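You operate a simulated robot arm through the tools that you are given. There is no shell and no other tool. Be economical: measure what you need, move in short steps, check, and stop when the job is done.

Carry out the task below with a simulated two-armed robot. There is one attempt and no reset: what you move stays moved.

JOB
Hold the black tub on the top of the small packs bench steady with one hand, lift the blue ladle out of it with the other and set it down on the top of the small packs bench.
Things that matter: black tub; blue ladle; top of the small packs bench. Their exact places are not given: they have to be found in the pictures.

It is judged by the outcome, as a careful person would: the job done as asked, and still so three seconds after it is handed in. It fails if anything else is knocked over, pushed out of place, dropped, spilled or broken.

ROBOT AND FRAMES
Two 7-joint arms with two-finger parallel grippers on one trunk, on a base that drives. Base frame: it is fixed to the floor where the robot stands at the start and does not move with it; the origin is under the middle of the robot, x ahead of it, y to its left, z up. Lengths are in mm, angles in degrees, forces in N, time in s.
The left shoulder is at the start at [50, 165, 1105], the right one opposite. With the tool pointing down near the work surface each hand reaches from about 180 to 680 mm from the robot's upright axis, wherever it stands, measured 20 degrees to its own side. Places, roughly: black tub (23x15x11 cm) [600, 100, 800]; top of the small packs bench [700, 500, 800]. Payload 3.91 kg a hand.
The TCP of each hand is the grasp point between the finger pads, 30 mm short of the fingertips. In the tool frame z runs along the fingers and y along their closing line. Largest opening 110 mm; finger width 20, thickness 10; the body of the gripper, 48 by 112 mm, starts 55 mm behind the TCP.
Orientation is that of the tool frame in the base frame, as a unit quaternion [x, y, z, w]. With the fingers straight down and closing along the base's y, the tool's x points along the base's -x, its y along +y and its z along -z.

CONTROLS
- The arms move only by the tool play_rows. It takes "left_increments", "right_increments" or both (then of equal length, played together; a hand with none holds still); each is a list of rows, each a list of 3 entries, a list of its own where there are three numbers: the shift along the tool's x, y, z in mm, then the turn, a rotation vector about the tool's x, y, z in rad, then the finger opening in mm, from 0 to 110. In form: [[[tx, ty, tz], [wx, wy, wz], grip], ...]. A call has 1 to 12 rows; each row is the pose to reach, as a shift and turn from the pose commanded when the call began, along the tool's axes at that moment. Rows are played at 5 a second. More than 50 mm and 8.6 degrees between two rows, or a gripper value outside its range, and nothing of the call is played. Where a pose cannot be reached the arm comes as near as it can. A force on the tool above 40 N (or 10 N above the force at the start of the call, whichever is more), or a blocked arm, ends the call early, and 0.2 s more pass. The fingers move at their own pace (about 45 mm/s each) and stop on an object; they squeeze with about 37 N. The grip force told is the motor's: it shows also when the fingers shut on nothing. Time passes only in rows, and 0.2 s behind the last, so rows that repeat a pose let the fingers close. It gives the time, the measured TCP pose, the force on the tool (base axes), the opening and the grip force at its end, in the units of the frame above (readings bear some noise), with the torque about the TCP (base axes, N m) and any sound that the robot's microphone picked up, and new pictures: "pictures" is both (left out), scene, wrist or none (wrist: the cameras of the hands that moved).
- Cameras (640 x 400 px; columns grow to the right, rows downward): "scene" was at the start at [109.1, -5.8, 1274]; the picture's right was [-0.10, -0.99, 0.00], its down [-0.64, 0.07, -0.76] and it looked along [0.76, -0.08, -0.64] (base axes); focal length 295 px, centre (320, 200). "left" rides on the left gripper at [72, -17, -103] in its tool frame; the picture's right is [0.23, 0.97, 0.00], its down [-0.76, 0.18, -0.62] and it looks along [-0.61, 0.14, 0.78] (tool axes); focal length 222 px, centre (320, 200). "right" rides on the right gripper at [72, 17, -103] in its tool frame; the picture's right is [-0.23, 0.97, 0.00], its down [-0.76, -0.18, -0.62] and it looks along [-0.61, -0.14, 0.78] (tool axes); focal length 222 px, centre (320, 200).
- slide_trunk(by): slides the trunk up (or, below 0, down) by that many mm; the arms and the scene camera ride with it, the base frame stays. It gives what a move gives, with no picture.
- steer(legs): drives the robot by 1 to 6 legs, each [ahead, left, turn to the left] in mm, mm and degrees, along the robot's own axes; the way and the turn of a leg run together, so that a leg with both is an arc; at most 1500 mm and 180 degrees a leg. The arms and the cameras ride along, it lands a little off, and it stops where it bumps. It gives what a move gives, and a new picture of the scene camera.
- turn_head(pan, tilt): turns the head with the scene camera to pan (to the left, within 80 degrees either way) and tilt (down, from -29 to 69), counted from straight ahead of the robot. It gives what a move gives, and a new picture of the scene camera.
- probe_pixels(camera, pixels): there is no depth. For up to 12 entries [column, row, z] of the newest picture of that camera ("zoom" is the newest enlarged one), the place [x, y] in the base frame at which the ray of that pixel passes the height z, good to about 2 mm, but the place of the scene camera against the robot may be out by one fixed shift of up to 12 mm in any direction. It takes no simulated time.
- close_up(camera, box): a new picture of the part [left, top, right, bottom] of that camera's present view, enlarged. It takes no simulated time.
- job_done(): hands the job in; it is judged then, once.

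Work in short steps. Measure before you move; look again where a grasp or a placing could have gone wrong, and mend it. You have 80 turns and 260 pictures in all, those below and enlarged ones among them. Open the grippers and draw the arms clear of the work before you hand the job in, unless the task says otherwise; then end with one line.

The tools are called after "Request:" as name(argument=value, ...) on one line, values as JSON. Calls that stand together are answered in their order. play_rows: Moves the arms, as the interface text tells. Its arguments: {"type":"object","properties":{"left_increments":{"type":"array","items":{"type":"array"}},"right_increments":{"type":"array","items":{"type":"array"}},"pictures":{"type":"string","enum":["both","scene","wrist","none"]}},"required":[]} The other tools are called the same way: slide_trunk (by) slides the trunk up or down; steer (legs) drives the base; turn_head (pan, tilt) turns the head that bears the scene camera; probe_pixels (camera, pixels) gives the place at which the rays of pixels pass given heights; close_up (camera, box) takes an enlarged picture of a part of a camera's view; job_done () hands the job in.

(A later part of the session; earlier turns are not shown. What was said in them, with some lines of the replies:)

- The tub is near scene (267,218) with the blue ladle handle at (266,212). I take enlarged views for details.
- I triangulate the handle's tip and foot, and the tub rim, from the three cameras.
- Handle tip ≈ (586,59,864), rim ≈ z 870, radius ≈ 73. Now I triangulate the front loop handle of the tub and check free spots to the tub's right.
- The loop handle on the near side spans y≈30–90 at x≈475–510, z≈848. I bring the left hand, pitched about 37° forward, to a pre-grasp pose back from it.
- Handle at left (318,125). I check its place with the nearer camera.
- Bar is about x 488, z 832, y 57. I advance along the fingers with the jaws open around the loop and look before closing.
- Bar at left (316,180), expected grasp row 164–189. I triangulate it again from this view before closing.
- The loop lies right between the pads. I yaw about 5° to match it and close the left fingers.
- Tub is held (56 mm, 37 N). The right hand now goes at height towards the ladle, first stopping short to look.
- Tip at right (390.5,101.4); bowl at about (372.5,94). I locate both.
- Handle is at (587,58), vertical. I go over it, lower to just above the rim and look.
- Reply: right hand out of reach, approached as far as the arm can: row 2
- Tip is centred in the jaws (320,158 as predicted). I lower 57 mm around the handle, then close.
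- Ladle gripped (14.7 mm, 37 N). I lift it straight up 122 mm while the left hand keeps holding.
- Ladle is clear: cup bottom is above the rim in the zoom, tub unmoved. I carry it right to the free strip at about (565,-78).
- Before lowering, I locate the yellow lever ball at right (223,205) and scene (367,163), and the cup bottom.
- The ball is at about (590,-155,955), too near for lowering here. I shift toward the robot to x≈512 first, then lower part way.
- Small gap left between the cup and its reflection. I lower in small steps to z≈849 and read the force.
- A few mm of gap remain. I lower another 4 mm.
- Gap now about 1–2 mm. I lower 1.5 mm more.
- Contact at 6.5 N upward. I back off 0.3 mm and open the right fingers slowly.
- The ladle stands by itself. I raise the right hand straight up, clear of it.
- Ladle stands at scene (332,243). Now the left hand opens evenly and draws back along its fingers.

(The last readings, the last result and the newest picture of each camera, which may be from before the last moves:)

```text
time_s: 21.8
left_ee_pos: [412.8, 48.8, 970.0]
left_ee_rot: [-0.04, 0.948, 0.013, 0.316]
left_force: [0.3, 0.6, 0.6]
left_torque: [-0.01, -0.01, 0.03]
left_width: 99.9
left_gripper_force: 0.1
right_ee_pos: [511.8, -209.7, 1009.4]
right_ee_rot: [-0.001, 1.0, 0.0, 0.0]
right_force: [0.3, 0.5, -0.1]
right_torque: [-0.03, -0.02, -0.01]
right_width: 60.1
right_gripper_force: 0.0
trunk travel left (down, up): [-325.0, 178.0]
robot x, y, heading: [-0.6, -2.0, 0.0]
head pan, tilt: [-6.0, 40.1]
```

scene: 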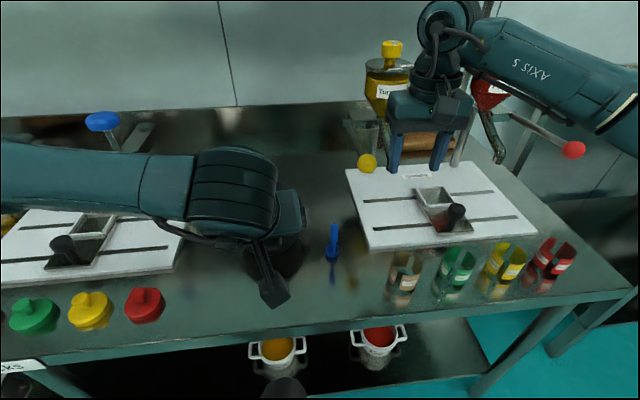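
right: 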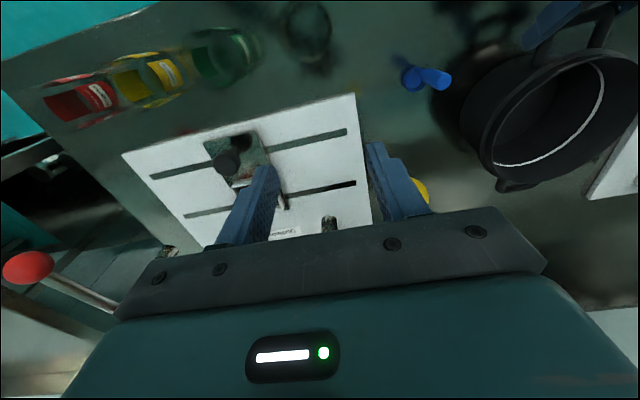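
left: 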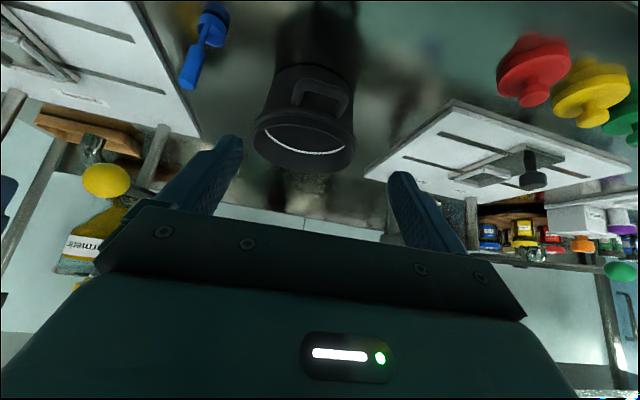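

Everything stands. I bring the left arm back to about its starting pose to check the tub and clear the work.

Request:
play_rows(left_increments=[[[-6, 16, -13], [0, 0.129, 0], 100], [[-12, 32, -26], [0, 0.258, 0], 100], [[-18, 48, -39], [0, 0.387, 0], 100], [[-24, 64, -52], [0, 0.516, 0], 100], [[-30, 100, -66], [0, 0.64, 0], 100], [[-30, 130, -66], [0, 0.64, 0], 100], [[-30, 130, -66], [0, 0.64, 0], 100]])

Request:
close_up(camera="scene", box=[210, 160, 370, 300])

```text
time_s: 23.4
left_ee_pos: [388.1, 178.2, 1040.2]
left_ee_rot: [-0.044, 0.999, 0.001, 0.003]
left_force: [0.1, 0.6, -0.6]
left_torque: [0.01, -0.01, 0.0]
left_width: 100.0
left_gripper_force: 0.0
right_ee_pos: [512.1, -210.3, 1010.3]
right_ee_rot: [0.0, 1.0, 0.0, 0.0]
right_force: [-0.9, 0.2, -0.4]
right_torque: [0.02, -0.04, 0.0]
right_width: 60.0
right_gripper_force: 0.1
trunk travel left (down, up): [-325.0, 178.0]
robot x, y, heading: [3.5, 1.1, 0.2]
head pan, tilt: [-6.0, 40.1]
```

scene: 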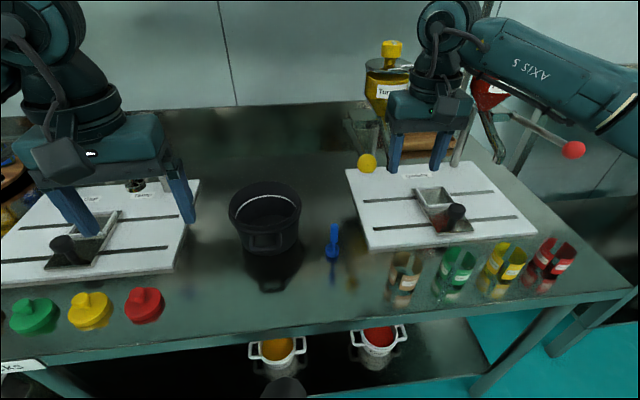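
left: 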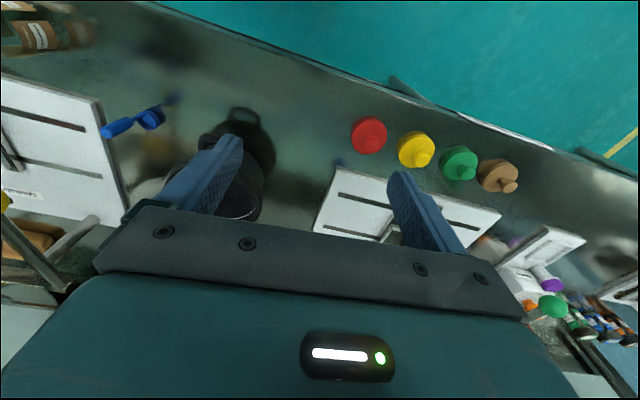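

```text
2.86 times, centred on (290, 230) of scene
```

zoom: 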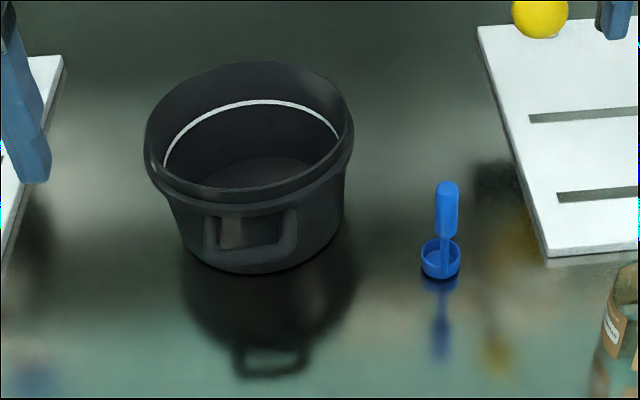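

The tub is where it was, the ladle stands on the bench top, and both hands are open and clear. I hand the job in.

Request:
job_done()

```text
The job is handed in.
```

The left hand held the black tub steady while the right lifted out the blue ladle. The ladle now stands upright on the bench top to the right of the tub, nothing else was moved, and both hands are open and clear.
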